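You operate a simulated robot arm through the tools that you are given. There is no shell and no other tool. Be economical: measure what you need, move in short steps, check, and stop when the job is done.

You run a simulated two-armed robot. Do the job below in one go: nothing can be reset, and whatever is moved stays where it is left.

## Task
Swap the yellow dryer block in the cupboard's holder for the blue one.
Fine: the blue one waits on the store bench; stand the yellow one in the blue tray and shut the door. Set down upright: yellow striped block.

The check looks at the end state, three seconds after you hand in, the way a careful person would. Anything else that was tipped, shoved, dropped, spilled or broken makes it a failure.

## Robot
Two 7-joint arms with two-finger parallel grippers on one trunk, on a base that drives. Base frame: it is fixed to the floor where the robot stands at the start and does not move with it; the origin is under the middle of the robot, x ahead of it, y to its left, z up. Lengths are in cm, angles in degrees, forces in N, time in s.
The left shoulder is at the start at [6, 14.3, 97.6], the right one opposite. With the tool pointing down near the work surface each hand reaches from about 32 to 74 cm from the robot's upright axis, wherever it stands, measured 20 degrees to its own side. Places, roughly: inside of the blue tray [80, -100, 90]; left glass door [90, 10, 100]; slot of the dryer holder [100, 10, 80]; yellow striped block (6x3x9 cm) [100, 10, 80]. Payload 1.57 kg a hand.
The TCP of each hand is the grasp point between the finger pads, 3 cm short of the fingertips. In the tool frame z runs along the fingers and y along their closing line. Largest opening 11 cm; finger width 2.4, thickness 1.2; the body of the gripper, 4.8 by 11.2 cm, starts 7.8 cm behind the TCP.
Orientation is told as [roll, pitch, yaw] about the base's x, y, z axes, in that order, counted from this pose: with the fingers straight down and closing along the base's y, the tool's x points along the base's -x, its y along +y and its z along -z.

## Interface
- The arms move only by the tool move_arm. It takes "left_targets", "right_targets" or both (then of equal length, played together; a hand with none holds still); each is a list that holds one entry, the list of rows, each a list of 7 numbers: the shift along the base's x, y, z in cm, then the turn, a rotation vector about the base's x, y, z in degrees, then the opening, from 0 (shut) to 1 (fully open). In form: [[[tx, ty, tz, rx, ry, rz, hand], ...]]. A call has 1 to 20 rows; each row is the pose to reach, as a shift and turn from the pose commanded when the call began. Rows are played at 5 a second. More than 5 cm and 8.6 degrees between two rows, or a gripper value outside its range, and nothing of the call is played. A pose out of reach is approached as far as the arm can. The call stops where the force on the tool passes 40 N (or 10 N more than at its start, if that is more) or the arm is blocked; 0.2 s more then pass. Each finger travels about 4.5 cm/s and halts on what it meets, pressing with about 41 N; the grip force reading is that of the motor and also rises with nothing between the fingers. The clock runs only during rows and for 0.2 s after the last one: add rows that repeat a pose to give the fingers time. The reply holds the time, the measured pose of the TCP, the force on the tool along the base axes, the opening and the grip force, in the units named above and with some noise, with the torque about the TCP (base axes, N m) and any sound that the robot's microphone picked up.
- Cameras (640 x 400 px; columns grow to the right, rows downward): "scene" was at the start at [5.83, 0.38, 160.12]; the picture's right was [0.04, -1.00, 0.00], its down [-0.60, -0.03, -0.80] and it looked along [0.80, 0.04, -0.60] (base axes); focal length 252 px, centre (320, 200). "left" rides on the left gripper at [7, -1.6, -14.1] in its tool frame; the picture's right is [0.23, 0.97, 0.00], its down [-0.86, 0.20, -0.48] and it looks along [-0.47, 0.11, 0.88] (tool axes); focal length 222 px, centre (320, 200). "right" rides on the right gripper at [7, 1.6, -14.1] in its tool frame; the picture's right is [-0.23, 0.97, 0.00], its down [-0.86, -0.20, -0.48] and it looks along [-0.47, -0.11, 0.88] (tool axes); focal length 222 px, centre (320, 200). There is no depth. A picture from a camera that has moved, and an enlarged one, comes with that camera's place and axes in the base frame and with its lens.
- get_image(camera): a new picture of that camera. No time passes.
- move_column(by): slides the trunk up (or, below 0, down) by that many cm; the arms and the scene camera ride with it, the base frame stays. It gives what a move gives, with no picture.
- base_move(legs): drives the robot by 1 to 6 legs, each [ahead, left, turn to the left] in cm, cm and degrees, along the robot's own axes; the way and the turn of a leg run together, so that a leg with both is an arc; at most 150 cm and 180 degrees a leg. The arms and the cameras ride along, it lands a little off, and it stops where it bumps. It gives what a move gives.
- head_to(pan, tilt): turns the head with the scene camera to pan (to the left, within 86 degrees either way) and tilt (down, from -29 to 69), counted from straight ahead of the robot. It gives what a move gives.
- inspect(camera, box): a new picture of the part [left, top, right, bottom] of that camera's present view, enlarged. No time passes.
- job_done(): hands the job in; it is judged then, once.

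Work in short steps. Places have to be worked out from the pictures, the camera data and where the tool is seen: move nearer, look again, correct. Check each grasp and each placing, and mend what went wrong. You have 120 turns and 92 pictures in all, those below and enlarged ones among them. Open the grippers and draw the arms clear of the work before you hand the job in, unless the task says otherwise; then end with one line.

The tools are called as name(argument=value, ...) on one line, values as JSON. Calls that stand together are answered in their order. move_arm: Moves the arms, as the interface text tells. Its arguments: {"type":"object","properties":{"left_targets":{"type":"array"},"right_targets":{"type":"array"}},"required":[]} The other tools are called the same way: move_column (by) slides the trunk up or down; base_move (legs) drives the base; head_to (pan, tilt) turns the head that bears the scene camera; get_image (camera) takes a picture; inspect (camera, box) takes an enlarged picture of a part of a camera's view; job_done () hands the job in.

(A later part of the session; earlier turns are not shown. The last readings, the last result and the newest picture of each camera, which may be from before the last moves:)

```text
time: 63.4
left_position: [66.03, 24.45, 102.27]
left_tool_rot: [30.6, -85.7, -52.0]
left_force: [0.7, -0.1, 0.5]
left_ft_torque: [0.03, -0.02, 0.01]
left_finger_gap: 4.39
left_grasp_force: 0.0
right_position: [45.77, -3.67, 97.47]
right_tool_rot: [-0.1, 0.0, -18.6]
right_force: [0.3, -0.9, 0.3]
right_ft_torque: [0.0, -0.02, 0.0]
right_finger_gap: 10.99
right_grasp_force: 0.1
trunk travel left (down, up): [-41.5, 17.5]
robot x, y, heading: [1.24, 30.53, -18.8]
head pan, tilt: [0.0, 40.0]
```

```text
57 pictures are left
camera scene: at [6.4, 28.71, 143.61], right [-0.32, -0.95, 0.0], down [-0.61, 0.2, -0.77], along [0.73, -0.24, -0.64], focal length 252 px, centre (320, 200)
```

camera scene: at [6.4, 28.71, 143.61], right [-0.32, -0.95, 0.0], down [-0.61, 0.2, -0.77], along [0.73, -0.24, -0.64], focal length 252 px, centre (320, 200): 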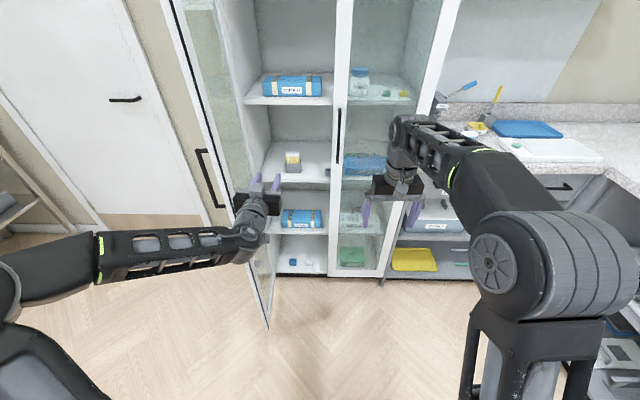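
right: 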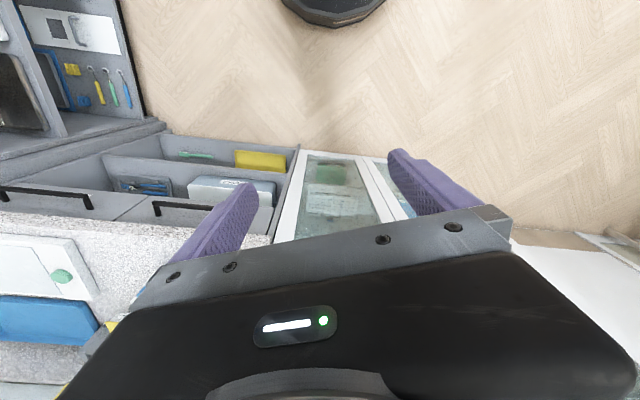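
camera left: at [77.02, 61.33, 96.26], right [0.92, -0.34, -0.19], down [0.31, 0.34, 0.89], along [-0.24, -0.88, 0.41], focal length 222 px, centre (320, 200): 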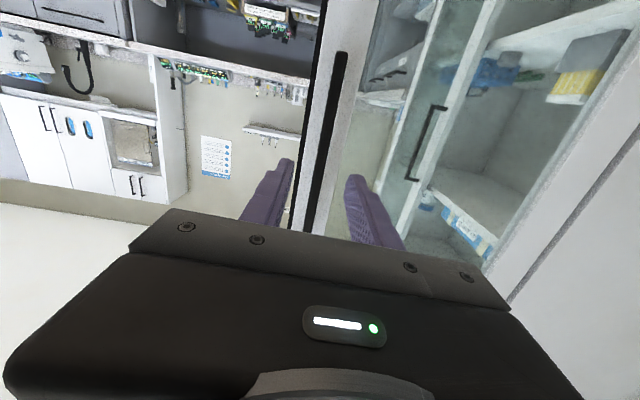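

Good view: the holder with the yellow block shows on the middle shelf. I use the left hand from inside to push the door a bit wider, watching force.

move_arm(left_targets=[[[3.8, -1.3, 0, 0, 0, 0, 0.0], [7.6, -2.6, 0, 0, 0, 0, 0.0], [8.9, 1.2, 0, 0, 0, 0, 0.0], [10.2, 5, 0, 0, 0, 0, 0], [11.1, 7.8, 0, 0, 0, 0, 0], [11.8, 9.7, 0, 0, 0, 0, 0], [12.4, 11.6, 0, 0, 0, 0, 0], [13.1, 13.5, 0, 0, 0, 0, 0], [13.7, 15.4, 0, 0, 0, 0, 0], [14.4, 17.3, 0, 0, 0, 0, 0]]])

get_image(camera="scene")

```text
time: 65.2
left_position: [77.99, 35.41, 102.42]
left_tool_rot: [24.7, -86.0, -48.3]
left_force: [-7.0, -10.1, 1.4]
left_ft_torque: [-0.11, 0.15, 1.07]
left_finger_gap: 0.01
left_grasp_force: 21.3
right_position: [45.51, -3.7, 97.5]
right_tool_rot: [0.0, -0.1, -18.7]
right_force: [0.0, -0.2, 1.3]
right_ft_torque: [-0.03, 0.01, -0.01]
right_finger_gap: 11.02
right_grasp_force: 0.0
trunk travel left (down, up): [-41.5, 17.5]
robot x, y, heading: [1.3, 30.2, -18.7]
head pan, tilt: [0.0, 40.0]
stopped in row 8 (left hand): the force on the tool passed its limit at 53 N (the readings are from after the stop); the commanded pose is now the measured one
```

```text
56 pictures are left
camera scene: at [6.18, 28.74, 143.64], right [-0.32, -0.95, 0.0], down [-0.61, 0.21, -0.77], along [0.73, -0.25, -0.64], focal length 252 px, centre (320, 200)
```

scene: 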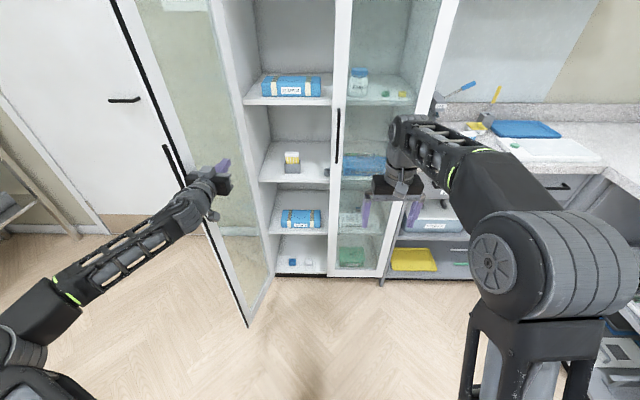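

The door swung to ~105°. I push slowly a little more.

move_arm(left_targets=[[[0.6, 0.9, 0, 0, 0, 0, 0.0], [1.2, 1.8, 0, 0, 0, 0, 0.0], [1.8, 2.7, 0, 0, 0, 0, 0.0], [2.4, 3.6, 0, 0, 0, 0, 0], [3.1, 4.5, 0, 0, 0, 0, 0], [3.8, 5.4, 0, 0, 0, 0, 0], [4.6, 6.2, 0, 0, 0, 0, 0], [5.4, 7, 0, 0, 0, 0, 0], [6.2, 7.8, 0, 0, 0, 0, 0]]])

get_image(camera="scene")

```text
time: 65.6
left_position: [78.03, 35.31, 102.32]
left_tool_rot: [19.0, -86.0, -43.6]
left_force: [-6.5, -7.1, 0.6]
left_ft_torque: [-0.1, 0.11, 0.97]
left_finger_gap: 0.0
left_grasp_force: 21.4
right_position: [45.38, -3.78, 97.5]
right_tool_rot: [0.0, -0.1, -18.6]
right_force: [0.5, 1.0, -0.1]
right_ft_torque: [-0.04, 0.01, 0.0]
right_finger_gap: 11.0
right_grasp_force: 0.1
trunk travel left (down, up): [-41.5, 17.5]
robot x, y, heading: [0.92, 30.51, -18.9]
head pan, tilt: [0.0, 40.0]
stopped in row 2 (left hand): the force on the tool passed its limit at 48 N (the readings are from after the stop); the commanded pose is now the measured one
```

```text
55 pictures are left
camera scene: at [6.13, 28.64, 143.63], right [-0.32, -0.95, 0.0], down [-0.61, 0.21, -0.77], along [0.73, -0.25, -0.64], focal length 252 px, centre (320, 200)
```

scene: 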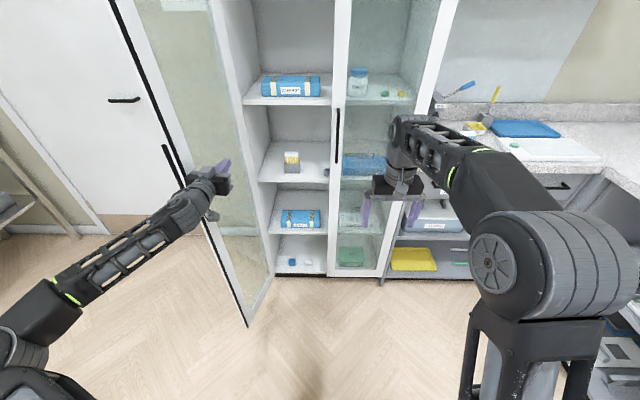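

The hinge stops at ~105°; enough. I zoom on the holder to see how the block sits.

inspect(camera="scene", box=[250, 130, 350, 192])

```text
6.40 times, centred on (300, 161) of scene
camera zoom: at [6.13, 28.64, 143.63], right [-0.32, -0.95, 0.0], down [-0.61, 0.21, -0.77], along [0.73, -0.25, -0.64], focal length 1610 px, centre (448, 450)
```

zoom: 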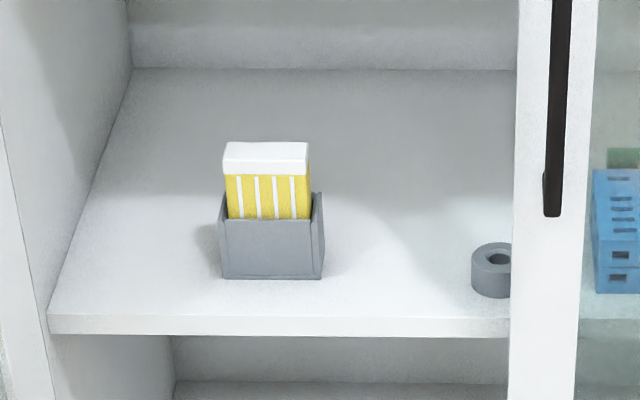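

The block top front edge triangulates to (100.5, 9.4, 88); about 3.5 cm sticks out of the holder. I'll use the right arm; first I withdraw the left hand out past the door tip and turn it tool-down, to be parked at the robot's left side.

move_arm(left_targets=[[[-4.2, 1.4, 1, 2.6, 7.6, 0, 0], [-8.3, 2.8, 2, 5.2, 15.1, 0, 0], [-12.5, 4.3, 3, 7.8, 22.7, 0, 0], [-16.7, 5.7, 4, 10.3, 30.3, 0, 0], [-20.8, 7.1, 5, 12.9, 37.9, 0, 0], [-25, 8.5, 6, 15.5, 45.4, 0, 0], [-24, 11.4, 7, 18.1, 53, 0, 0], [-24, 14.4, 8, 20.7, 60.6, 0, 0], [-24, 17.4, 9, 23.3, 68.1, 0, 0], [-24, 20.4, 10, 25.8, 75.7, 0, 0], [-24, 22, 10, 27.8, 81.4, 0, 0]]])

```text
time: 68.0
left_position: [52.98, 47.19, 106.35]
left_tool_rot: [-5.0, -14.4, -20.6]
left_force: [-0.2, 0.8, -0.1]
left_ft_torque: [0.01, -0.01, 0.01]
left_finger_gap: 0.01
left_grasp_force: 21.2
left hand out of reach, approached as far as the arm can: row 9, 10, 11
right_position: [45.41, -3.76, 97.39]
right_tool_rot: [0.0, -0.2, -18.9]
right_force: [0.2, -0.4, 0.6]
right_ft_torque: [0.0, 0.0, -0.02]
right_finger_gap: 11.02
right_grasp_force: 0.0
trunk travel left (down, up): [-41.5, 17.5]
robot x, y, heading: [1.21, 30.58, -18.7]
head pan, tilt: [0.0, 40.0]
```

Now I swing the left hand back to the robot's left side.

move_arm(left_targets=[[[-2, 4.2, 0, 0, 0, 0, 0], [-4, 8.4, 0, 0, 0, 4, 0], [-7, 12, 0, 0, 0, 10, 0], [-10.5, 15.2, 0, 0, 0, 16, 0], [-14, 18.5, 0, 0, 0, 22, 0], [-17.4, 22, 0, 0, 0, 28, 0], [-20.7, 25.5, 0, 0, 0, 34, 0], [-23.9, 29.2, 0, 0, 0, 40, 0]]])

get_image(camera="scene")

```text
time: 69.8
left_position: [54.15, 70.63, 102.28]
left_tool_rot: [-4.8, -14.4, 19.4]
left_force: [0.7, -0.8, 0.1]
left_ft_torque: [0.01, 0.05, 0.0]
left_finger_gap: 0.0
left_grasp_force: 21.8
left hand out of reach, approached as far as the arm can: row 1, 2, 3, 4, 5, 6, 7, 8
right_position: [45.52, -3.8, 97.37]
right_tool_rot: [0.0, 0.0, -18.9]
right_force: [0.2, -0.3, -0.4]
right_ft_torque: [0.04, 0.02, 0.03]
right_finger_gap: 11.01
right_grasp_force: 0.1
trunk travel left (down, up): [-41.5, 17.5]
robot x, y, heading: [0.91, 30.57, -18.7]
head pan, tilt: [0.0, 40.0]
```

```text
53 pictures are left
camera scene: at [6.3, 28.58, 143.61], right [-0.32, -0.95, 0.0], down [-0.61, 0.21, -0.77], along [0.72, -0.25, -0.64], focal length 252 px, centre (320, 200)
```

scene: 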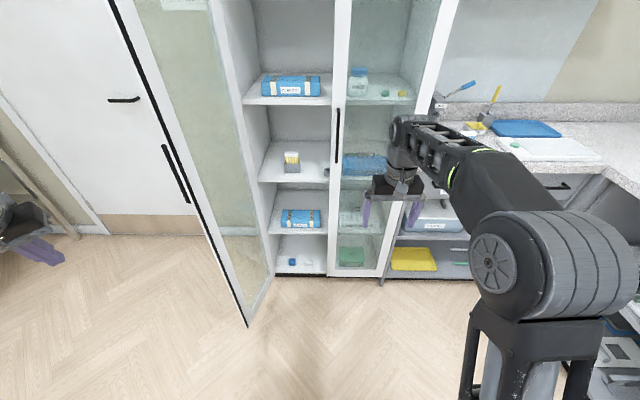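

Left hand is now well left of the door; I pull it another 20 cm back so the forearm stays behind the door tip.

move_arm(left_targets=[[[-4.7, 1.6, 0, 0, 0, 5, 0], [-9.4, 3.2, 0, 0, 0, 10, 0], [-14.1, 4.8, 0, 0, 0, 16, 0], [-18.9, 6.5, 0, 0, 0, 22, 0], [-23.5, 8, 0, 0, 0, 28, 0]]])

head_to(pan=55, tilt=45)

get_image(camera="scene")

```text
refused: row 4 steps farther than a row can; nothing moved
```

```text
time: 71.0
left_position: [54.17, 70.63, 102.32]
left_tool_rot: [-5.0, -14.3, 19.3]
left_force: [0.6, 0.2, 0.3]
left_ft_torque: [0.03, 0.0, -0.02]
left_finger_gap: 0.0
left_grasp_force: 21.0
right_position: [45.49, -3.81, 97.46]
right_tool_rot: [-0.1, -0.1, -18.8]
right_force: [-0.1, 0.2, -0.4]
right_ft_torque: [-0.01, 0.0, 0.0]
right_finger_gap: 11.0
right_grasp_force: 0.0
trunk travel left (down, up): [-41.5, 17.5]
robot x, y, heading: [0.99, 30.0, -18.4]
head pan, tilt: [55.0, 45.0]
```

```text
52 pictures are left
camera scene: at [4.72, 36.21, 142.89], right [0.59, -0.81, 0.0], down [-0.57, -0.42, -0.71], along [0.57, 0.42, -0.71], focal length 252 px, centre (320, 200)
```

scene: 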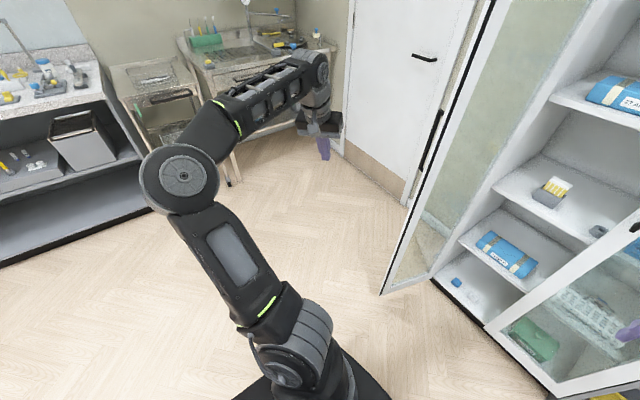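

Left elbow is out to the left, fine. I pull the hand back with smaller rows.

move_arm(left_targets=[[[-4.2, 1.4, 0, 0, 0, 4, 0], [-8.4, 2.8, 0, 0, 0, 8, 0], [-12.6, 4.2, 0, 0, 0, 13, 0], [-16.8, 5.6, 0, 0, 0, 18, 0], [-21, 7, 0, 0, 0, 23, 0]]])

get_image(camera="scene")

```text
time: 72.2
left_position: [51.92, 76.72, 97.98]
left_tool_rot: [-4.9, -14.4, 40.9]
left_force: [0.1, -0.1, -0.1]
left_ft_torque: [0.05, 0.0, -0.01]
left_finger_gap: 0.01
left_grasp_force: 20.9
left hand out of reach, approached as far as the arm can: row 1, 2, 3, 4, 5
right_position: [45.6, -3.83, 97.44]
right_tool_rot: [0.0, 0.0, -18.9]
right_force: [0.0, 0.0, -0.7]
right_ft_torque: [0.0, -0.02, -0.01]
right_finger_gap: 10.98
right_grasp_force: 0.0
trunk travel left (down, up): [-41.5, 17.5]
robot x, y, heading: [1.21, 30.55, -18.6]
head pan, tilt: [55.0, 45.0]
```

```text
51 pictures are left
camera scene: at [4.74, 36.09, 142.9], right [0.59, -0.81, 0.0], down [-0.57, -0.42, -0.71], along [0.57, 0.42, -0.71], focal length 252 px, centre (320, 200)
```

scene: 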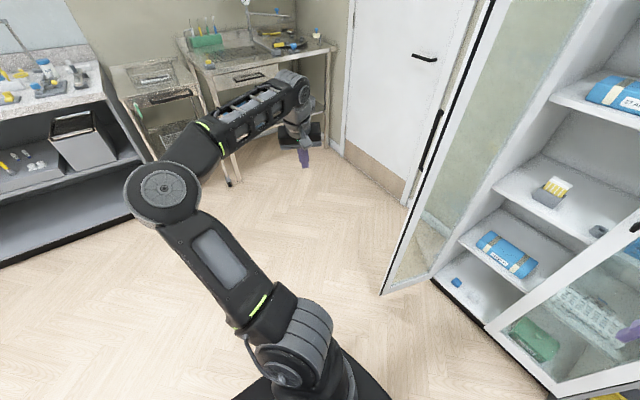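

Left arm is parked clear. Now I turn the right tool to point ahead, raising it relative to the shoulder, fingers open.

move_arm(right_targets=[[[0.7, -0.2, 1, -2.6, -7.7, 0, 1], [1.4, -0.5, 2, -5.2, -15.5, 0, 1], [2.1, -0.7, 3, -7.9, -23.2, 0, 1], [2.8, -0.9, 4, -10.5, -31, 0, 1], [3.5, -1.2, 5, -13.1, -38.7, 0, 1], [4.2, -1.4, 6, -15.7, -46.5, 0, 1], [4.9, -1.7, 7, -18.3, -54.2, 0, 1], [5.6, -1.9, 8, -20.9, -62, 0, 1], [6.3, -2.1, 8, -23.6, -69.7, 0, 1], [7, -2.4, 8, -26.2, -77.5, 0, 1], [7.6, -2.6, 8, -28.8, -85.2, 0, 1]]])

head_to(pan=0, tilt=45)

move_column(by=-16)

get_image(camera="scene")

```text
time: 74.6
left_position: [51.84, 76.76, 97.93]
left_tool_rot: [-4.8, -14.5, 40.8]
left_force: [-0.2, 0.2, 0.3]
left_ft_torque: [0.0, -0.04, 0.02]
left_finger_gap: 0.0
left_grasp_force: 20.9
right_position: [52.54, -6.27, 105.46]
right_tool_rot: [1.7, -84.6, -20.5]
right_force: [0.3, -0.2, -0.8]
right_ft_torque: [-0.01, -0.03, 0.0]
right_finger_gap: 11.01
right_grasp_force: 0.0
right hand out of reach, approached as far as the arm can: row 11
trunk travel left (down, up): [-41.5, 17.5]
robot x, y, heading: [1.18, 30.36, -18.8]
head pan, tilt: [55.0, 45.0]
```

```text
time: 75.8
left_position: [51.7, 76.67, 97.93]
left_tool_rot: [-4.9, -14.4, 40.8]
left_force: [-0.4, -0.2, 0.1]
left_ft_torque: [0.04, 0.0, -0.02]
left_finger_gap: 0.02
left_grasp_force: 21.5
right_position: [52.51, -6.26, 105.36]
right_tool_rot: [1.5, -84.6, -20.1]
right_force: [0.2, 0.3, 0.1]
right_ft_torque: [-0.03, -0.01, 0.0]
right_finger_gap: 11.0
right_grasp_force: 0.2
trunk travel left (down, up): [-41.5, 17.5]
robot x, y, heading: [1.16, 30.4, -18.6]
head pan, tilt: [0.0, 45.0]
```

```text
time: 77.7
left_position: [51.87, 76.68, 81.96]
left_tool_rot: [-4.9, -14.4, 40.8]
left_force: [-0.2, 0.5, 0.8]
left_ft_torque: [0.02, 0.01, 0.01]
left_finger_gap: 0.02
left_grasp_force: 21.6
right_position: [52.6, -6.31, 89.41]
right_tool_rot: [1.5, -84.6, -20.1]
right_force: [0.3, 0.1, 0.1]
right_ft_torque: [0.03, 0.01, 0.01]
right_finger_gap: 11.01
right_grasp_force: 0.1
trunk travel left (down, up): [-25.5, 33.5]
robot x, y, heading: [1.21, 30.35, -18.7]
head pan, tilt: [0.0, 45.0]
```

```text
50 pictures are left
camera scene: at [5.85, 28.79, 126.9], right [-0.32, -0.95, 0.0], down [-0.67, 0.23, -0.71], along [0.67, -0.23, -0.71], focal length 252 px, centre (320, 200)
```

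scene: 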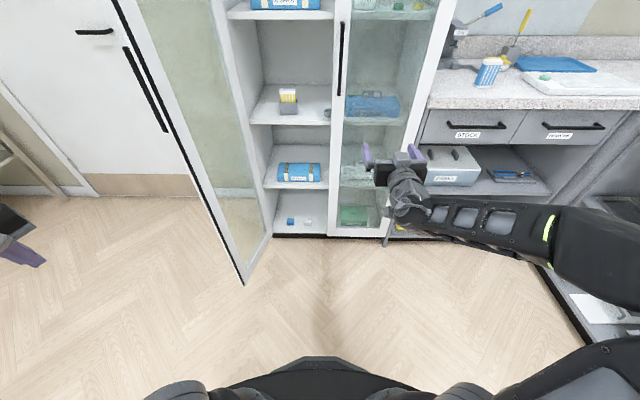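

Right tool points ahead with the elbow out to the right. I shift the hand 21 cm left and level it, then drive left 9 and ahead 18.

move_arm(right_targets=[[[1.5, 4.5, 0, -0.4, -1.2, 0, 1], [3, 9, 0, -0.9, -2.5, 0, 1], [4.5, 13.4, 0, -1.3, -3.8, 0, 1], [6, 17.8, 0, -1.7, -5.1, 0, 1], [6.7, 19.9, 0, -1.7, -5.1, 0, 1], [6.7, 19.9, 0, -1.7, -5.1, 0, 1]]])

base_move(legs=[[0, 9, 0], [18, 0, 0]])

get_image(camera="right")

get_image(camera="scene")

```text
time: 79.1
left_position: [51.97, 76.66, 81.9]
left_tool_rot: [-4.9, -14.4, 40.8]
left_force: [-0.2, -0.7, 0.6]
left_ft_torque: [0.02, -0.02, -0.02]
left_finger_gap: 0.01
left_grasp_force: 21.6
right_position: [59.33, 13.58, 89.45]
right_tool_rot: [76.4, -89.8, -95.0]
right_force: [-0.2, 0.1, 0.2]
right_ft_torque: [0.02, -0.01, 0.01]
right_finger_gap: 10.97
right_grasp_force: 0.1
trunk travel left (down, up): [-25.5, 33.5]
robot x, y, heading: [0.84, 30.41, -18.9]
head pan, tilt: [0.0, 45.0]
```

```text
time: 81.3
left_position: [71.81, 79.46, 81.92]
left_tool_rot: [-4.9, -14.4, 40.8]
left_force: [0.3, 0.5, 0.0]
left_ft_torque: [0.0, -0.03, -0.03]
left_finger_gap: 0.0
left_grasp_force: 21.0
right_position: [79.42, 16.41, 89.47]
right_tool_rot: [72.4, -89.8, -91.3]
right_force: [0.2, 0.4, -0.2]
right_ft_torque: [0.01, 0.0, -0.01]
right_finger_gap: 10.98
right_grasp_force: 0.1
trunk travel left (down, up): [-25.5, 33.5]
robot x, y, heading: [20.79, 33.47, -18.9]
head pan, tilt: [0.0, 45.0]
```

```text
49 pictures are left
camera right: at [66.47, 22.5, 82.53], right [0.31, 0.92, 0.23], down [-0.52, -0.04, 0.85], along [0.8, -0.39, 0.46], focal length 222 px, centre (320, 200)
```

right: 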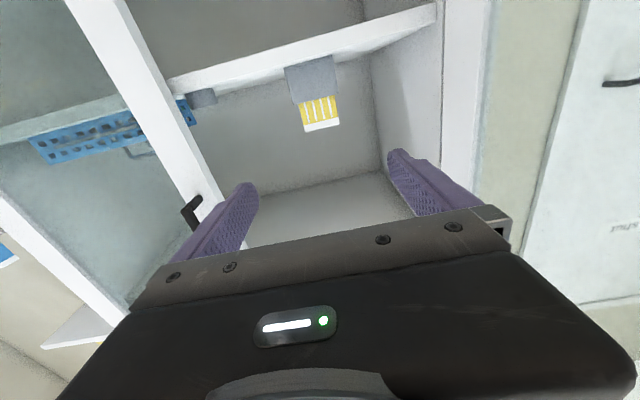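

```text
48 pictures are left
camera scene: at [25.82, 31.65, 126.89], right [-0.32, -0.95, 0.0], down [-0.67, 0.23, -0.71], along [0.67, -0.23, -0.71], focal length 252 px, centre (320, 200)
```

scene: 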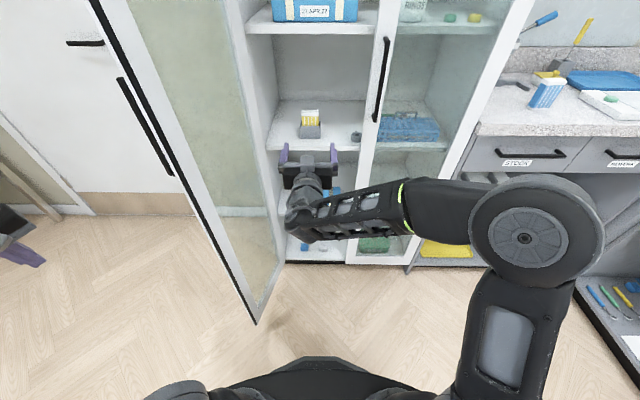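

Well aligned laterally; block top reads z≈89, holder rim ≈85. I lower the hand 2.3 cm and drive ahead 13.

move_arm(right_targets=[[[0, 0, -2.3, 0, 0, 0, 1], [0, 0, -2.3, 0, 0, 0, 1]]])

base_move(legs=[[13, 0, 0]])

get_image(camera="right")

get_image(camera="scene")

```text
time: 81.9
left_position: [71.75, 79.57, 81.96]
left_tool_rot: [-4.9, -14.3, 40.8]
left_force: [0.0, -0.6, -0.2]
left_ft_torque: [-0.01, -0.01, 0.01]
left_finger_gap: 0.01
left_grasp_force: 21.0
right_position: [79.4, 16.5, 87.14]
right_tool_rot: [71.7, -89.8, -90.6]
right_force: [-0.5, -0.5, 0.2]
right_ft_torque: [0.0, 0.02, 0.01]
right_finger_gap: 11.0
right_grasp_force: 0.0
trunk travel left (down, up): [-25.5, 33.5]
robot x, y, heading: [20.79, 33.44, -18.9]
head pan, tilt: [0.0, 45.0]
```

```text
time: 83.2
left_position: [83.94, 75.38, 81.92]
left_tool_rot: [-4.9, -14.4, 40.7]
left_force: [0.3, -0.4, -0.4]
left_ft_torque: [-0.04, -0.01, 0.02]
left_finger_gap: 0.0
left_grasp_force: 21.1
right_position: [91.43, 12.43, 87.09]
right_tool_rot: [70.3, -89.9, -89.0]
right_force: [0.1, 0.0, 0.8]
right_ft_torque: [0.04, 0.0, 0.04]
right_finger_gap: 11.0
right_grasp_force: 0.0
trunk travel left (down, up): [-25.5, 33.5]
robot x, y, heading: [32.75, 29.58, -18.8]
head pan, tilt: [0.0, 45.0]
```

```text
47 pictures are left
camera right: at [78.48, 18.45, 80.18], right [0.31, 0.92, 0.23], down [-0.52, -0.04, 0.85], along [0.8, -0.39, 0.46], focal length 222 px, centre (320, 200)
```

right: 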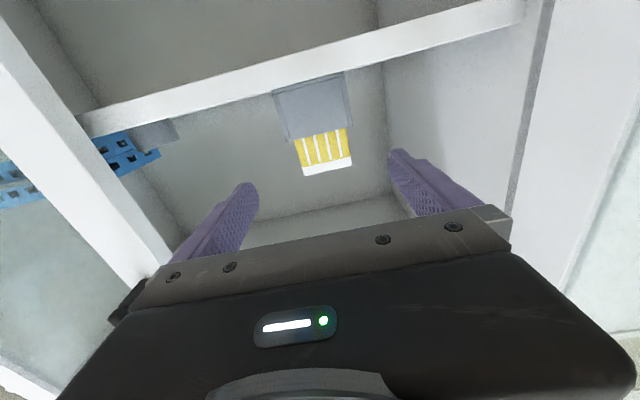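

```text
46 pictures are left
camera scene: at [37.85, 27.56, 126.89], right [-0.32, -0.95, 0.0], down [-0.67, 0.23, -0.71], along [0.67, -0.23, -0.71], focal length 252 px, centre (320, 200)
```

scene: 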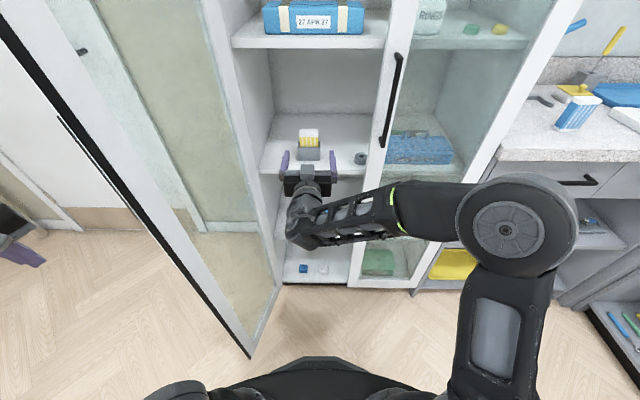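

Block is dead ahead (0.3 cm left), ~11 cm to its centre. I advance the open fingers around it and look before closing.

move_arm(right_targets=[[[3.6, -1.1, 0, 0, 0, 0, 1], [7.2, -2.25, 0, 0, 0, 0, 1], [9.5, -2.95, 0, 0, 0, 0, 1], [10.8, -3.36, 0, 0, 0, 0, 1], [10.8, -3.36, 0, 0, 0, 0, 1]]])

get_image(camera="right")

inspect(camera="scene", box=[250, 100, 380, 200])

```text
time: 84.4
left_position: [84.04, 75.34, 82.01]
left_tool_rot: [-5.0, -14.4, 40.7]
left_force: [-0.2, -0.2, 0.4]
left_ft_torque: [-0.02, 0.0, 0.01]
left_finger_gap: 0.0
left_grasp_force: 21.3
right_position: [102.06, 9.0, 87.06]
right_tool_rot: [66.0, -89.8, -84.8]
right_force: [-0.3, 0.2, 0.1]
right_ft_torque: [0.03, 0.0, 0.06]
right_finger_gap: 10.98
right_grasp_force: 0.1
trunk travel left (down, up): [-25.5, 33.5]
robot x, y, heading: [33.22, 29.18, -18.7]
head pan, tilt: [0.0, 45.0]
```

```text
45 pictures are left
camera right: at [89.21, 15.09, 80.01], right [0.31, 0.92, 0.23], down [-0.52, -0.04, 0.86], along [0.8, -0.39, 0.46], focal length 222 px, centre (320, 200)
```

right: 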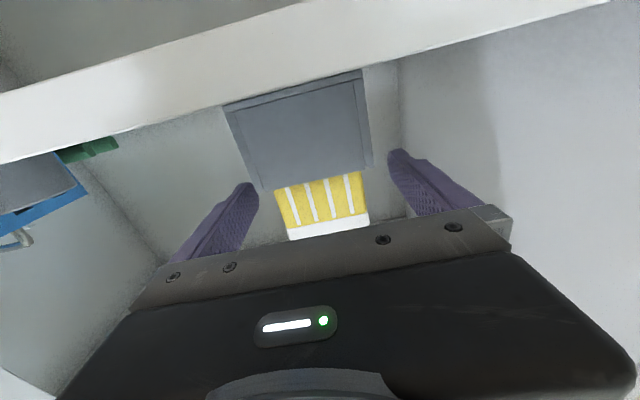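

```text
4.00 times, centred on (315, 150) of scene
camera zoom: at [37.84, 27.56, 126.89], right [-0.32, -0.95, 0.0], down [-0.67, 0.23, -0.71], along [0.67, -0.23, -0.71], focal length 1006 px, centre (340, 400)
```

zoom: 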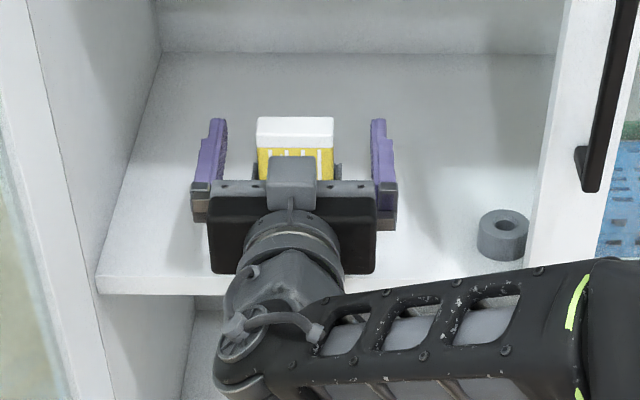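

The fingers straddle the block, centred. I advance 0.6 cm and close.

move_arm(right_targets=[[[0.6, -0.2, 0, 0, 0, 0, 1], [0.6, -0.2, 0, 0, 0, 0, 0.7], [0.6, -0.2, 0, 0, 0, 0, 0.5], [0.6, -0.2, 0, 0, 0, 0, 0.4], [0.6, -0.2, 0, 0, 0, 0, 0.4], [0.6, -0.2, 0, 0, 0, 0, 0.4], [0.6, -0.2, 0, 0, 0, 0, 0.4]]])

get_image(camera="right")

```text
time: 86.0
left_position: [84.06, 75.39, 81.87]
left_tool_rot: [-4.9, -14.4, 40.7]
left_force: [0.3, 0.1, -0.2]
left_ft_torque: [-0.01, -0.01, 0.01]
left_finger_gap: 0.01
left_grasp_force: 20.7
right_position: [102.62, 8.84, 87.02]
right_tool_rot: [74.6, -89.8, -93.5]
right_force: [0.8, 0.2, 0.7]
right_ft_torque: [0.0, 0.0, 0.03]
right_finger_gap: 5.52
right_grasp_force: 38.5
trunk travel left (down, up): [-25.5, 33.5]
robot x, y, heading: [33.1, 29.47, -18.8]
head pan, tilt: [0.0, 45.0]
```

```text
43 pictures are left
camera right: at [89.81, 14.93, 80.11], right [0.31, 0.92, 0.23], down [-0.52, -0.04, 0.85], along [0.8, -0.39, 0.47], focal length 222 px, centre (320, 200)
```

right: 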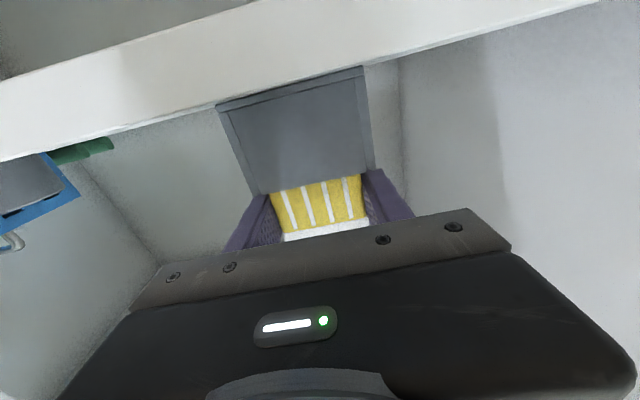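

Gripped (gap 5.5, 38 N). I lift it straight up 7.5 cm out of the holder.

move_arm(right_targets=[[[0, 0, 0.8, 0, 0, 0, 0.4], [0, 0, 1.8, 0, 0, 0, 0.4], [0, 0, 3, 0, 0, 0, 0.4], [0, 0, 4.2, 0, 0, 0, 0.4], [0, 0, 5.4, 0, 0, 0, 0.4], [0, 0, 6.5, 0, 0, 0, 0.4], [0, 0, 7.5, 0, 0, 0, 0.4]]])

get_image(camera="right")

inspect(camera="scene", box=[250, 80, 380, 180])

```text
time: 87.6
left_position: [83.88, 75.48, 81.89]
left_tool_rot: [-4.9, -14.4, 40.6]
left_force: [0.1, -0.3, 0.8]
left_ft_torque: [-0.01, -0.01, -0.01]
left_finger_gap: 0.0
left_grasp_force: 21.4
right_position: [102.69, 8.76, 94.6]
right_tool_rot: [62.3, -89.8, -81.1]
right_force: [-0.1, 0.3, -0.8]
right_ft_torque: [-0.02, -0.02, 0.0]
right_finger_gap: 5.53
right_grasp_force: 41.2
trunk travel left (down, up): [-25.5, 33.5]
robot x, y, heading: [32.54, 29.07, -18.7]
head pan, tilt: [0.0, 45.0]
```

```text
42 pictures are left
camera right: at [89.84, 14.97, 87.68], right [0.31, 0.92, 0.23], down [-0.52, -0.04, 0.86], along [0.8, -0.39, 0.46], focal length 222 px, centre (320, 200)
```

right: 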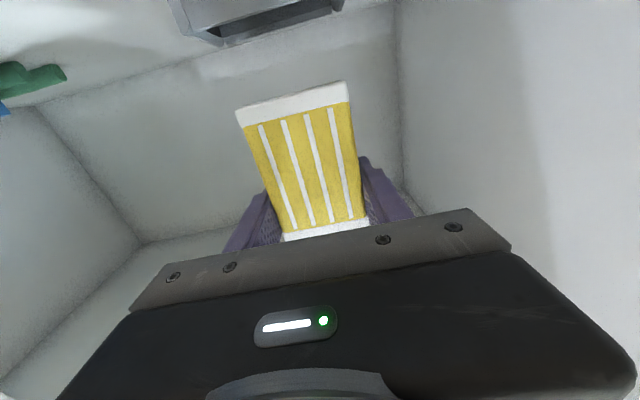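

```text
4.00 times, centred on (315, 130) of scene
camera zoom: at [37.84, 27.56, 126.89], right [-0.32, -0.95, 0.0], down [-0.67, 0.23, -0.71], along [0.67, -0.23, -0.71], focal length 1006 px, centre (340, 480)
```

zoom: 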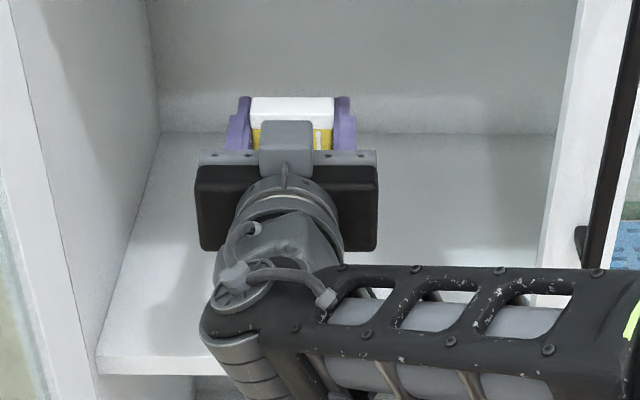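

The yellow block is out and held upright; its seated TCP pose was (102.6, 8.8, 87.0). I back out 36 cm, raise the trunk 12 cm and look toward the tray.

base_move(legs=[[-36, 0, 0]])

move_column(by=14)

base_move(legs=[[0, -60, 0], [0, 0, -20]])

get_image(camera="scene")

```text
time: 89.9
left_position: [49.75, 86.92, 81.84]
left_tool_rot: [-4.8, -14.3, 40.8]
left_force: [-0.3, 0.4, -0.1]
left_ft_torque: [-0.02, 0.01, -0.03]
left_finger_gap: 0.01
left_grasp_force: 21.6
right_position: [68.66, 20.61, 94.55]
right_tool_rot: [70.6, -89.8, -89.4]
right_force: [-0.6, -0.9, -0.2]
right_ft_torque: [0.01, -0.04, -0.03]
right_finger_gap: 5.57
right_grasp_force: 40.8
trunk travel left (down, up): [-25.5, 33.5]
robot x, y, heading: [-1.48, 41.07, -18.7]
head pan, tilt: [0.0, 45.0]
```

```text
time: 91.5
left_position: [49.8, 87.01, 95.92]
left_tool_rot: [-4.8, -14.5, 40.8]
left_force: [0.5, -1.4, -0.3]
left_ft_torque: [-0.02, 0.02, 0.0]
left_finger_gap: 0.0
left_grasp_force: 21.0
right_position: [68.56, 20.43, 108.59]
right_tool_rot: [63.5, -89.8, -82.2]
right_force: [0.6, -0.2, -0.8]
right_ft_torque: [0.01, -0.02, 0.01]
right_finger_gap: 5.53
right_grasp_force: 40.6
trunk travel left (down, up): [-39.5, 19.5]
robot x, y, heading: [-1.27, 40.7, -18.5]
head pan, tilt: [0.0, 45.0]
```

```text
time: 96.0
left_position: [43.62, 11.27, 95.9]
left_tool_rot: [-4.9, -14.5, 21.0]
left_force: [0.9, 0.3, -0.1]
left_ft_torque: [0.01, -0.01, 0.01]
left_finger_gap: 0.0
left_grasp_force: 21.1
right_position: [38.96, -57.72, 108.62]
right_tool_rot: [66.3, -89.8, -104.8]
right_force: [-0.8, -0.5, -1.5]
right_ft_torque: [-0.04, -0.05, 0.0]
right_finger_gap: 5.54
right_grasp_force: 41.1
trunk travel left (down, up): [-39.5, 19.5]
robot x, y, heading: [-20.01, -14.77, -38.8]
head pan, tilt: [0.0, 45.0]
```

```text
40 pictures are left
camera scene: at [-15.89, -18.1, 140.89], right [-0.62, -0.78, 0.0], down [-0.55, 0.44, -0.71], along [0.55, -0.44, -0.71], focal length 252 px, centre (320, 200)
```

scene: 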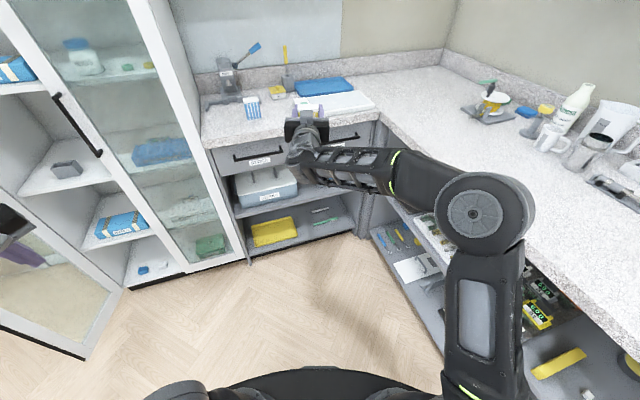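

Elbow rides above counter height. I zoom on the bench to measure tray and blue block.

inspect(camera="scene", box=[190, 30, 390, 155])

```text
3.20 times, centred on (290, 92) of scene
camera zoom: at [-15.89, -18.1, 140.89], right [-0.62, -0.78, 0.0], down [-0.55, 0.44, -0.71], along [0.55, -0.44, -0.71], focal length 805 px, centre (416, 544)
```

zoom: 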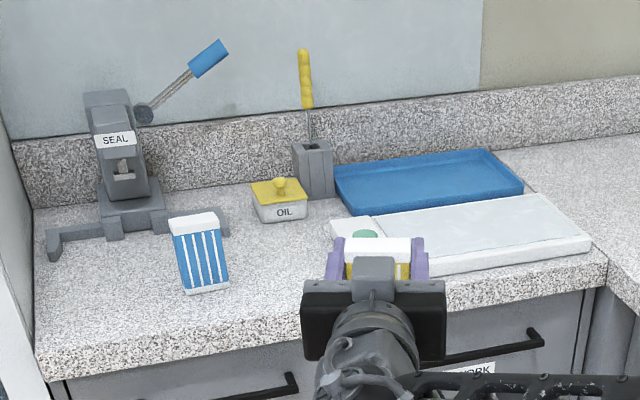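

Tray centre works out at ≈(81,-96), bench z≈91.7, blue block at (75,-57). Driving straight ahead 56 cm would bring the held block over the tray; I go 40 first and check.

base_move(legs=[[40, 0, 0]])

get_image(camera="scene")

get_image(camera="right")

```text
time: 98.5
left_position: [75.07, -14.24, 95.94]
left_tool_rot: [-4.9, -14.4, 20.6]
left_force: [0.6, 0.1, 0.0]
left_ft_torque: [-0.03, -0.01, -0.01]
left_finger_gap: 0.0
left_grasp_force: 21.2
right_position: [69.8, -83.07, 108.65]
right_tool_rot: [57.6, -89.8, -96.4]
right_force: [0.2, 0.0, -2.4]
right_ft_torque: [-0.02, -0.02, 0.03]
right_finger_gap: 5.55
right_grasp_force: 41.1
trunk travel left (down, up): [-39.5, 19.5]
robot x, y, heading: [10.99, -39.77, -38.9]
head pan, tilt: [0.0, 45.0]
```

```text
38 pictures are left
camera scene: at [15.35, -43.21, 140.89], right [-0.63, -0.78, 0.0], down [-0.55, 0.44, -0.71], along [0.55, -0.44, -0.71], focal length 252 px, centre (320, 200)
```

scene: 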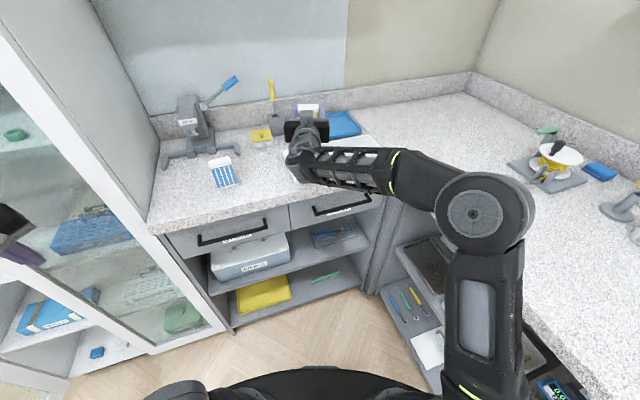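

```text
37 pictures are left
camera right: at [59.81, -73.0, 101.64], right [0.61, 0.76, 0.23], down [-0.5, 0.14, 0.86], along [0.61, -0.64, 0.46], focal length 222 px, centre (320, 200)
```

right: 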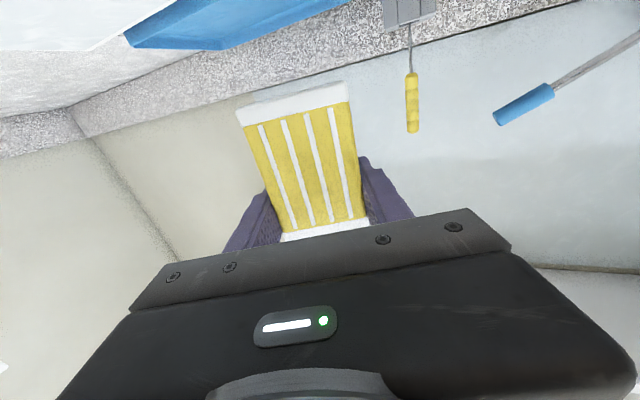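

The left hand is close to the cupboard's right door, so before going on I fold the left arm in and up in front of the robot.

move_arm(left_targets=[[[-1.8, -2.3, 2.5, 0, 0, -4, 0], [-3.6, -4.6, 5, 0, 0, -8, 0], [-5.4, -6.9, 7.5, 0, 0, -12, 0], [-7.2, -9.2, 10, 0, 0, -16, 0], [-9, -11.5, 12.5, 0, 0, -20, 0], [-10.9, -13.8, 15, 0, 0, -24, 0], [-12.7, -16.1, 17.5, 0, 0, -28, 0], [-14.5, -18.4, 20, 0, 0, -32, 0], [-16.3, -20.7, 22.5, 0, 0, -36, 0], [-18.1, -23, 25, 0, 0, -40, 0], [-20, -25.3, 27.5, 0, 0, -45, 0], [-21.8, -27.6, 30, 0, 0, -50, 0]]])

get_image(camera="scene")

```text
time: 101.1
left_position: [62.09, -47.83, 105.88]
left_tool_rot: [-5.3, -14.9, -26.1]
left_force: [-1.3, 0.4, 0.6]
left_ft_torque: [-0.02, 0.02, 0.01]
left_finger_gap: 0.01
left_grasp_force: 21.1
left hand out of reach, approached as far as the arm can: row 1, 2, 3, 4, 5, 6, 7, 8, 9, 10, 11, 12
right_position: [69.7, -83.18, 108.59]
right_tool_rot: [62.1, -89.8, -101.1]
right_force: [-0.3, 0.6, -0.8]
right_ft_torque: [0.0, -0.03, 0.01]
right_finger_gap: 5.54
right_grasp_force: 40.9
trunk travel left (down, up): [-39.5, 19.5]
robot x, y, heading: [11.32, -40.37, -39.2]
head pan, tilt: [0.0, 45.0]
```

```text
36 pictures are left
camera scene: at [15.3, -43.17, 140.89], right [-0.63, -0.78, 0.0], down [-0.55, 0.44, -0.71], along [0.55, -0.44, -0.71], focal length 252 px, centre (320, 200)
```

scene: 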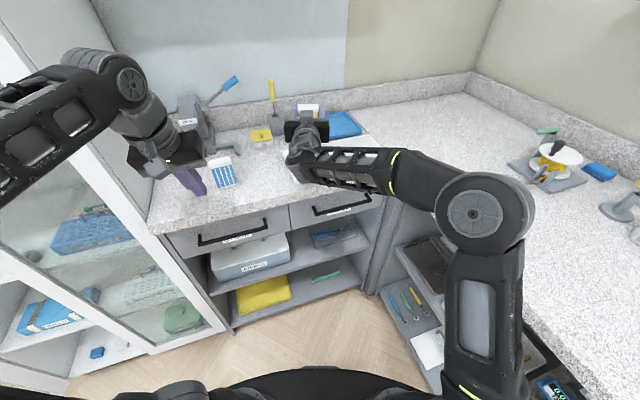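

The left fingers are near the blue block's top; I lift and pull it back more.

move_arm(left_targets=[[[0, 0, 4.5, 0, 0, 0, 0], [-1.5, 1.2, 9, 0, 0, 0, 0], [-4.6, 3.7, 12, 0, 0, 0, 0], [-7.7, 6.2, 14, 0, 0, 0, 0], [-9.3, 7.5, 16, 0, 0, 0, 0]]])

```text
time: 102.3
left_position: [61.71, -48.32, 106.11]
left_tool_rot: [-5.2, -14.9, -26.0]
left_force: [0.5, 0.3, -0.3]
left_ft_torque: [0.0, -0.03, -0.01]
left_finger_gap: 0.02
left_grasp_force: 21.1
left hand out of reach, approached as far as the arm can: row 1, 2, 3, 4, 5
right_position: [69.83, -83.17, 108.73]
right_tool_rot: [62.3, -89.9, -101.3]
right_force: [-0.4, -0.2, -1.0]
right_ft_torque: [-0.01, -0.01, 0.0]
right_finger_gap: 5.56
right_grasp_force: 41.3
trunk travel left (down, up): [-39.5, 19.5]
robot x, y, heading: [10.85, -40.18, -38.9]
head pan, tilt: [0.0, 45.0]
```

The left wrist is at a limit with the tool down; I tilt the tool back toward pointing ahead while lifting and retreating.

move_arm(left_targets=[[[0, 0, 2, -4, -7, 0, 0], [-1.5, 1.2, 4, -8, -13.9, 0, 0], [-3.5, 2.8, 6, -12, -20.8, 0, 0], [-5.5, 4.4, 8, -16, -27.7, 0, 0], [-7.5, 6, 10, -20, -34.7, 0, 0], [-9.3, 7.5, 12, -24, -41.6, 0, 0]]])

get_image(camera="scene")

```text
time: 103.7
left_position: [62.02, -50.2, 115.23]
left_tool_rot: [-11.7, -62.7, -21.6]
left_force: [0.2, 0.4, 0.0]
left_ft_torque: [0.0, -0.01, 0.0]
left_finger_gap: 0.0
left_grasp_force: 21.1
left hand out of reach, approached as far as the arm can: row 2, 3, 4, 5, 6
right_position: [69.85, -83.1, 108.53]
right_tool_rot: [60.9, -89.8, -99.9]
right_force: [0.1, 0.7, -0.5]
right_ft_torque: [-0.01, -0.04, 0.01]
right_finger_gap: 5.52
right_grasp_force: 40.9
trunk travel left (down, up): [-39.5, 19.5]
robot x, y, heading: [10.88, -40.27, -39.1]
head pan, tilt: [0.0, 45.0]
```

```text
35 pictures are left
camera scene: at [15.31, -43.19, 140.9], right [-0.63, -0.78, 0.0], down [-0.55, 0.44, -0.71], along [0.55, -0.44, -0.71], focal length 252 px, centre (320, 200)
```

scene: 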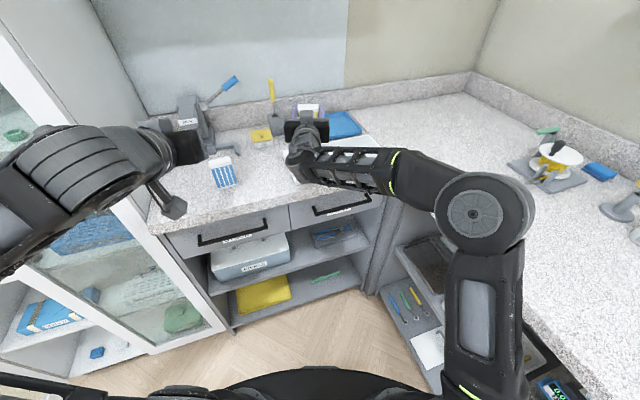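

Better. One more retreat of the left hand with the tool ahead.

move_arm(left_targets=[[[-3, 2.5, 2, 0, 0, 0, 0], [-6, 5, 4, 0, 0, 0, 0], [-9, 7.5, 6, 0, 0, 0, 0], [-12, 10, 6, 0, 0, 0, 0]]])

```text
time: 104.7
left_position: [60.39, -52.49, 118.13]
left_tool_rot: [-11.6, -62.6, -21.6]
left_force: [0.8, -0.2, -0.4]
left_ft_torque: [-0.05, -0.01, 0.01]
left_finger_gap: 0.0
left_grasp_force: 21.7
left hand out of reach, approached as far as the arm can: row 1, 2, 3, 4
right_position: [69.83, -83.12, 108.7]
right_tool_rot: [58.5, -89.8, -97.5]
right_force: [0.1, -0.4, -0.8]
right_ft_torque: [-0.02, 0.0, 0.02]
right_finger_gap: 5.52
right_grasp_force: 41.0
trunk travel left (down, up): [-39.5, 19.5]
robot x, y, heading: [11.34, -39.69, -39.1]
head pan, tilt: [0.0, 45.0]
```

Left hand is high and clear. I drive the last 15.5 cm so the block is over the tray.

base_move(legs=[[15.5, 0, 0]])

get_image(camera="scene")

get_image(camera="right")

```text
time: 106.1
left_position: [72.37, -62.04, 118.09]
left_tool_rot: [-11.5, -62.6, -21.6]
left_force: [-0.7, -0.4, 0.3]
left_ft_torque: [0.02, 0.0, -0.03]
left_finger_gap: 0.0
left_grasp_force: 21.1
right_position: [81.89, -92.74, 108.57]
right_tool_rot: [48.8, -89.8, -87.5]
right_force: [0.3, -0.7, -0.4]
right_ft_torque: [0.0, -0.02, -0.01]
right_finger_gap: 5.53
right_grasp_force: 41.5
trunk travel left (down, up): [-39.5, 19.5]
robot x, y, heading: [23.01, -49.59, -38.5]
head pan, tilt: [0.0, 45.0]
```

```text
34 pictures are left
camera scene: at [27.29, -52.83, 140.89], right [-0.63, -0.78, 0.0], down [-0.55, 0.44, -0.71], along [0.55, -0.44, -0.71], focal length 252 px, centre (320, 200)
```

scene: 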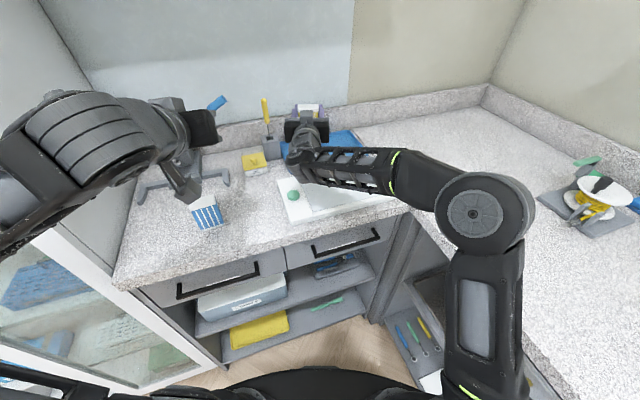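

```text
33 pictures are left
camera right: at [71.83, -82.49, 101.6], right [0.61, 0.76, 0.23], down [-0.5, 0.14, 0.86], along [0.62, -0.64, 0.46], focal length 222 px, centre (320, 200)
```

right: 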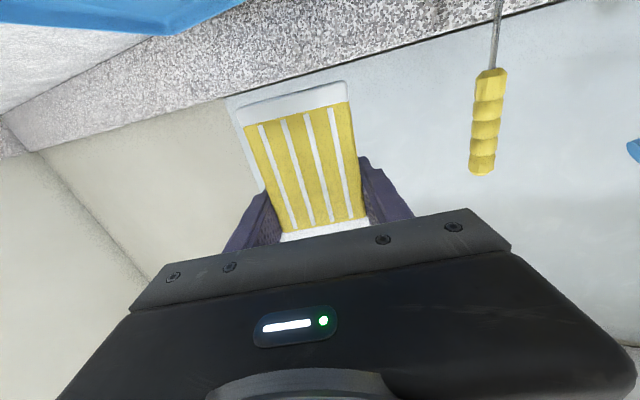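

I zoom to check where the block is over the tray.

inspect(camera="scene", box=[220, 85, 400, 225])

```text
2.86 times, centred on (310, 155) of scene
camera zoom: at [27.29, -52.83, 140.89], right [-0.63, -0.78, 0.0], down [-0.55, 0.44, -0.71], along [0.55, -0.44, -0.71], focal length 719 px, centre (349, 329)
```

zoom: 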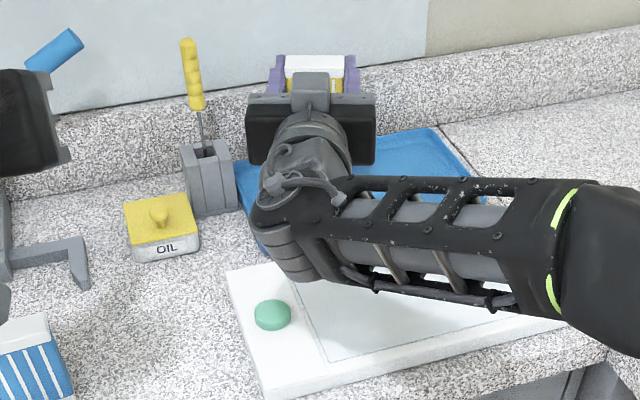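

The block is ~6.5 cm in from the near edge and ~8.6 cm from the left edge of the tray: good. I lower 8 cm, leaving about 1.5 cm.

move_arm(right_targets=[[[0, 0, -2, 0, 0, 0, 0.4], [0, 0, -4, 0, 0, 0, 0.4], [0, 0, -6, 0, 0, 0, 0.4], [0, 0, -7.2, 0, 0, 0, 0.4], [0, 0, -8, 0, 0, 0, 0.4]]])

get_image(camera="right")

```text
time: 107.0
left_position: [72.31, -62.06, 118.18]
left_tool_rot: [-11.5, -62.7, -21.6]
left_force: [-0.7, 0.0, 0.3]
left_ft_torque: [0.0, 0.03, 0.02]
left_finger_gap: 0.02
left_grasp_force: 21.9
right_position: [81.86, -92.58, 103.92]
right_tool_rot: [150.6, -88.3, 170.4]
right_force: [0.7, 1.0, 11.8]
right_ft_torque: [1.45, 1.37, -0.11]
right_finger_gap: 5.55
right_grasp_force: 41.1
trunk travel left (down, up): [-39.5, 19.5]
robot x, y, heading: [22.61, -49.34, -38.8]
head pan, tilt: [0.0, 45.0]
stopped in row 4 (right hand): the force on the tool passed its limit at 50 N (the readings are from after the stop); the commanded pose is now the measured one
```

```text
31 pictures are left
camera right: at [72.01, -82.53, 96.54], right [0.61, 0.76, 0.24], down [-0.52, 0.15, 0.84], along [0.6, -0.63, 0.49], focal length 222 px, centre (320, 200)
```

right: 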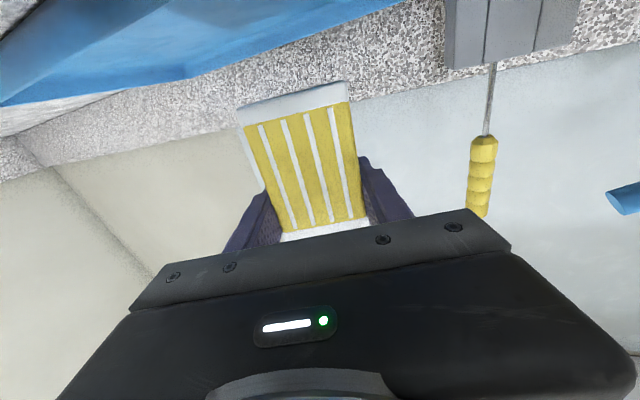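

The contact came from ~17 cm behind the fingers (wrist over the white mat), so a horizontal hand cannot set down that deep. I'll lift, set the yellow block on the free front edge of the bench, then regrip it from above. First lift and level.

move_arm(right_targets=[[[0, 0, 2, 0.6, 0.8, 0, 0.4], [0, 0, 4, 1.2, 1.5, 0, 0.4], [0, 0, 5, 1.2, 1.5, 0, 0.4]]])

base_move(legs=[[-29, 0, 0], [0, 12.7, 0]])

get_image(camera="scene")

```text
time: 107.8
left_position: [72.39, -61.86, 118.08]
left_tool_rot: [-11.5, -62.6, -21.5]
left_force: [-0.5, -0.1, -0.3]
left_ft_torque: [0.02, 0.0, 0.02]
left_finger_gap: 0.0
left_grasp_force: 21.6
right_position: [81.83, -92.82, 108.52]
right_tool_rot: [39.5, -89.0, -78.5]
right_force: [-0.5, 0.0, -0.6]
right_ft_torque: [-0.02, -0.04, 0.02]
right_finger_gap: 5.5
right_grasp_force: 41.3
trunk travel left (down, up): [-39.5, 19.5]
robot x, y, heading: [23.13, -49.59, -38.7]
head pan, tilt: [0.0, 45.0]
```

```text
time: 110.6
left_position: [57.81, -34.0, 118.03]
left_tool_rot: [-11.6, -62.6, -21.4]
left_force: [0.2, 0.1, 0.6]
left_ft_torque: [-0.02, -0.01, -0.03]
left_finger_gap: 0.0
left_grasp_force: 21.8
right_position: [67.18, -64.79, 108.48]
right_tool_rot: [38.6, -89.0, -77.7]
right_force: [0.1, 1.2, -1.2]
right_ft_torque: [-0.01, 0.0, -0.01]
right_finger_gap: 5.52
right_grasp_force: 40.5
trunk travel left (down, up): [-39.5, 19.5]
robot x, y, heading: [8.79, -21.78, -39.0]
head pan, tilt: [0.0, 45.0]
```

```text
30 pictures are left
camera scene: at [12.64, -24.74, 140.89], right [-0.63, -0.78, 0.0], down [-0.55, 0.44, -0.71], along [0.55, -0.44, -0.71], focal length 252 px, centre (320, 200)
```

scene: 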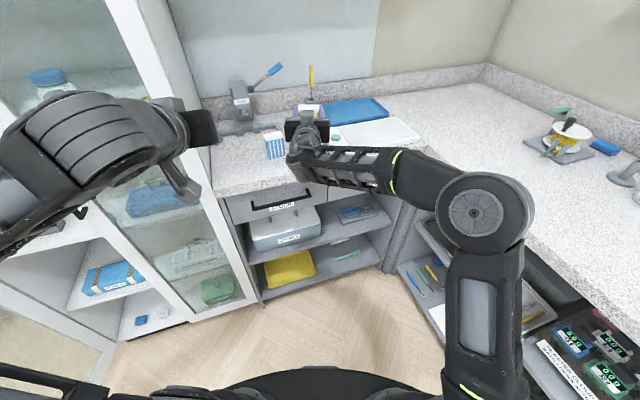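

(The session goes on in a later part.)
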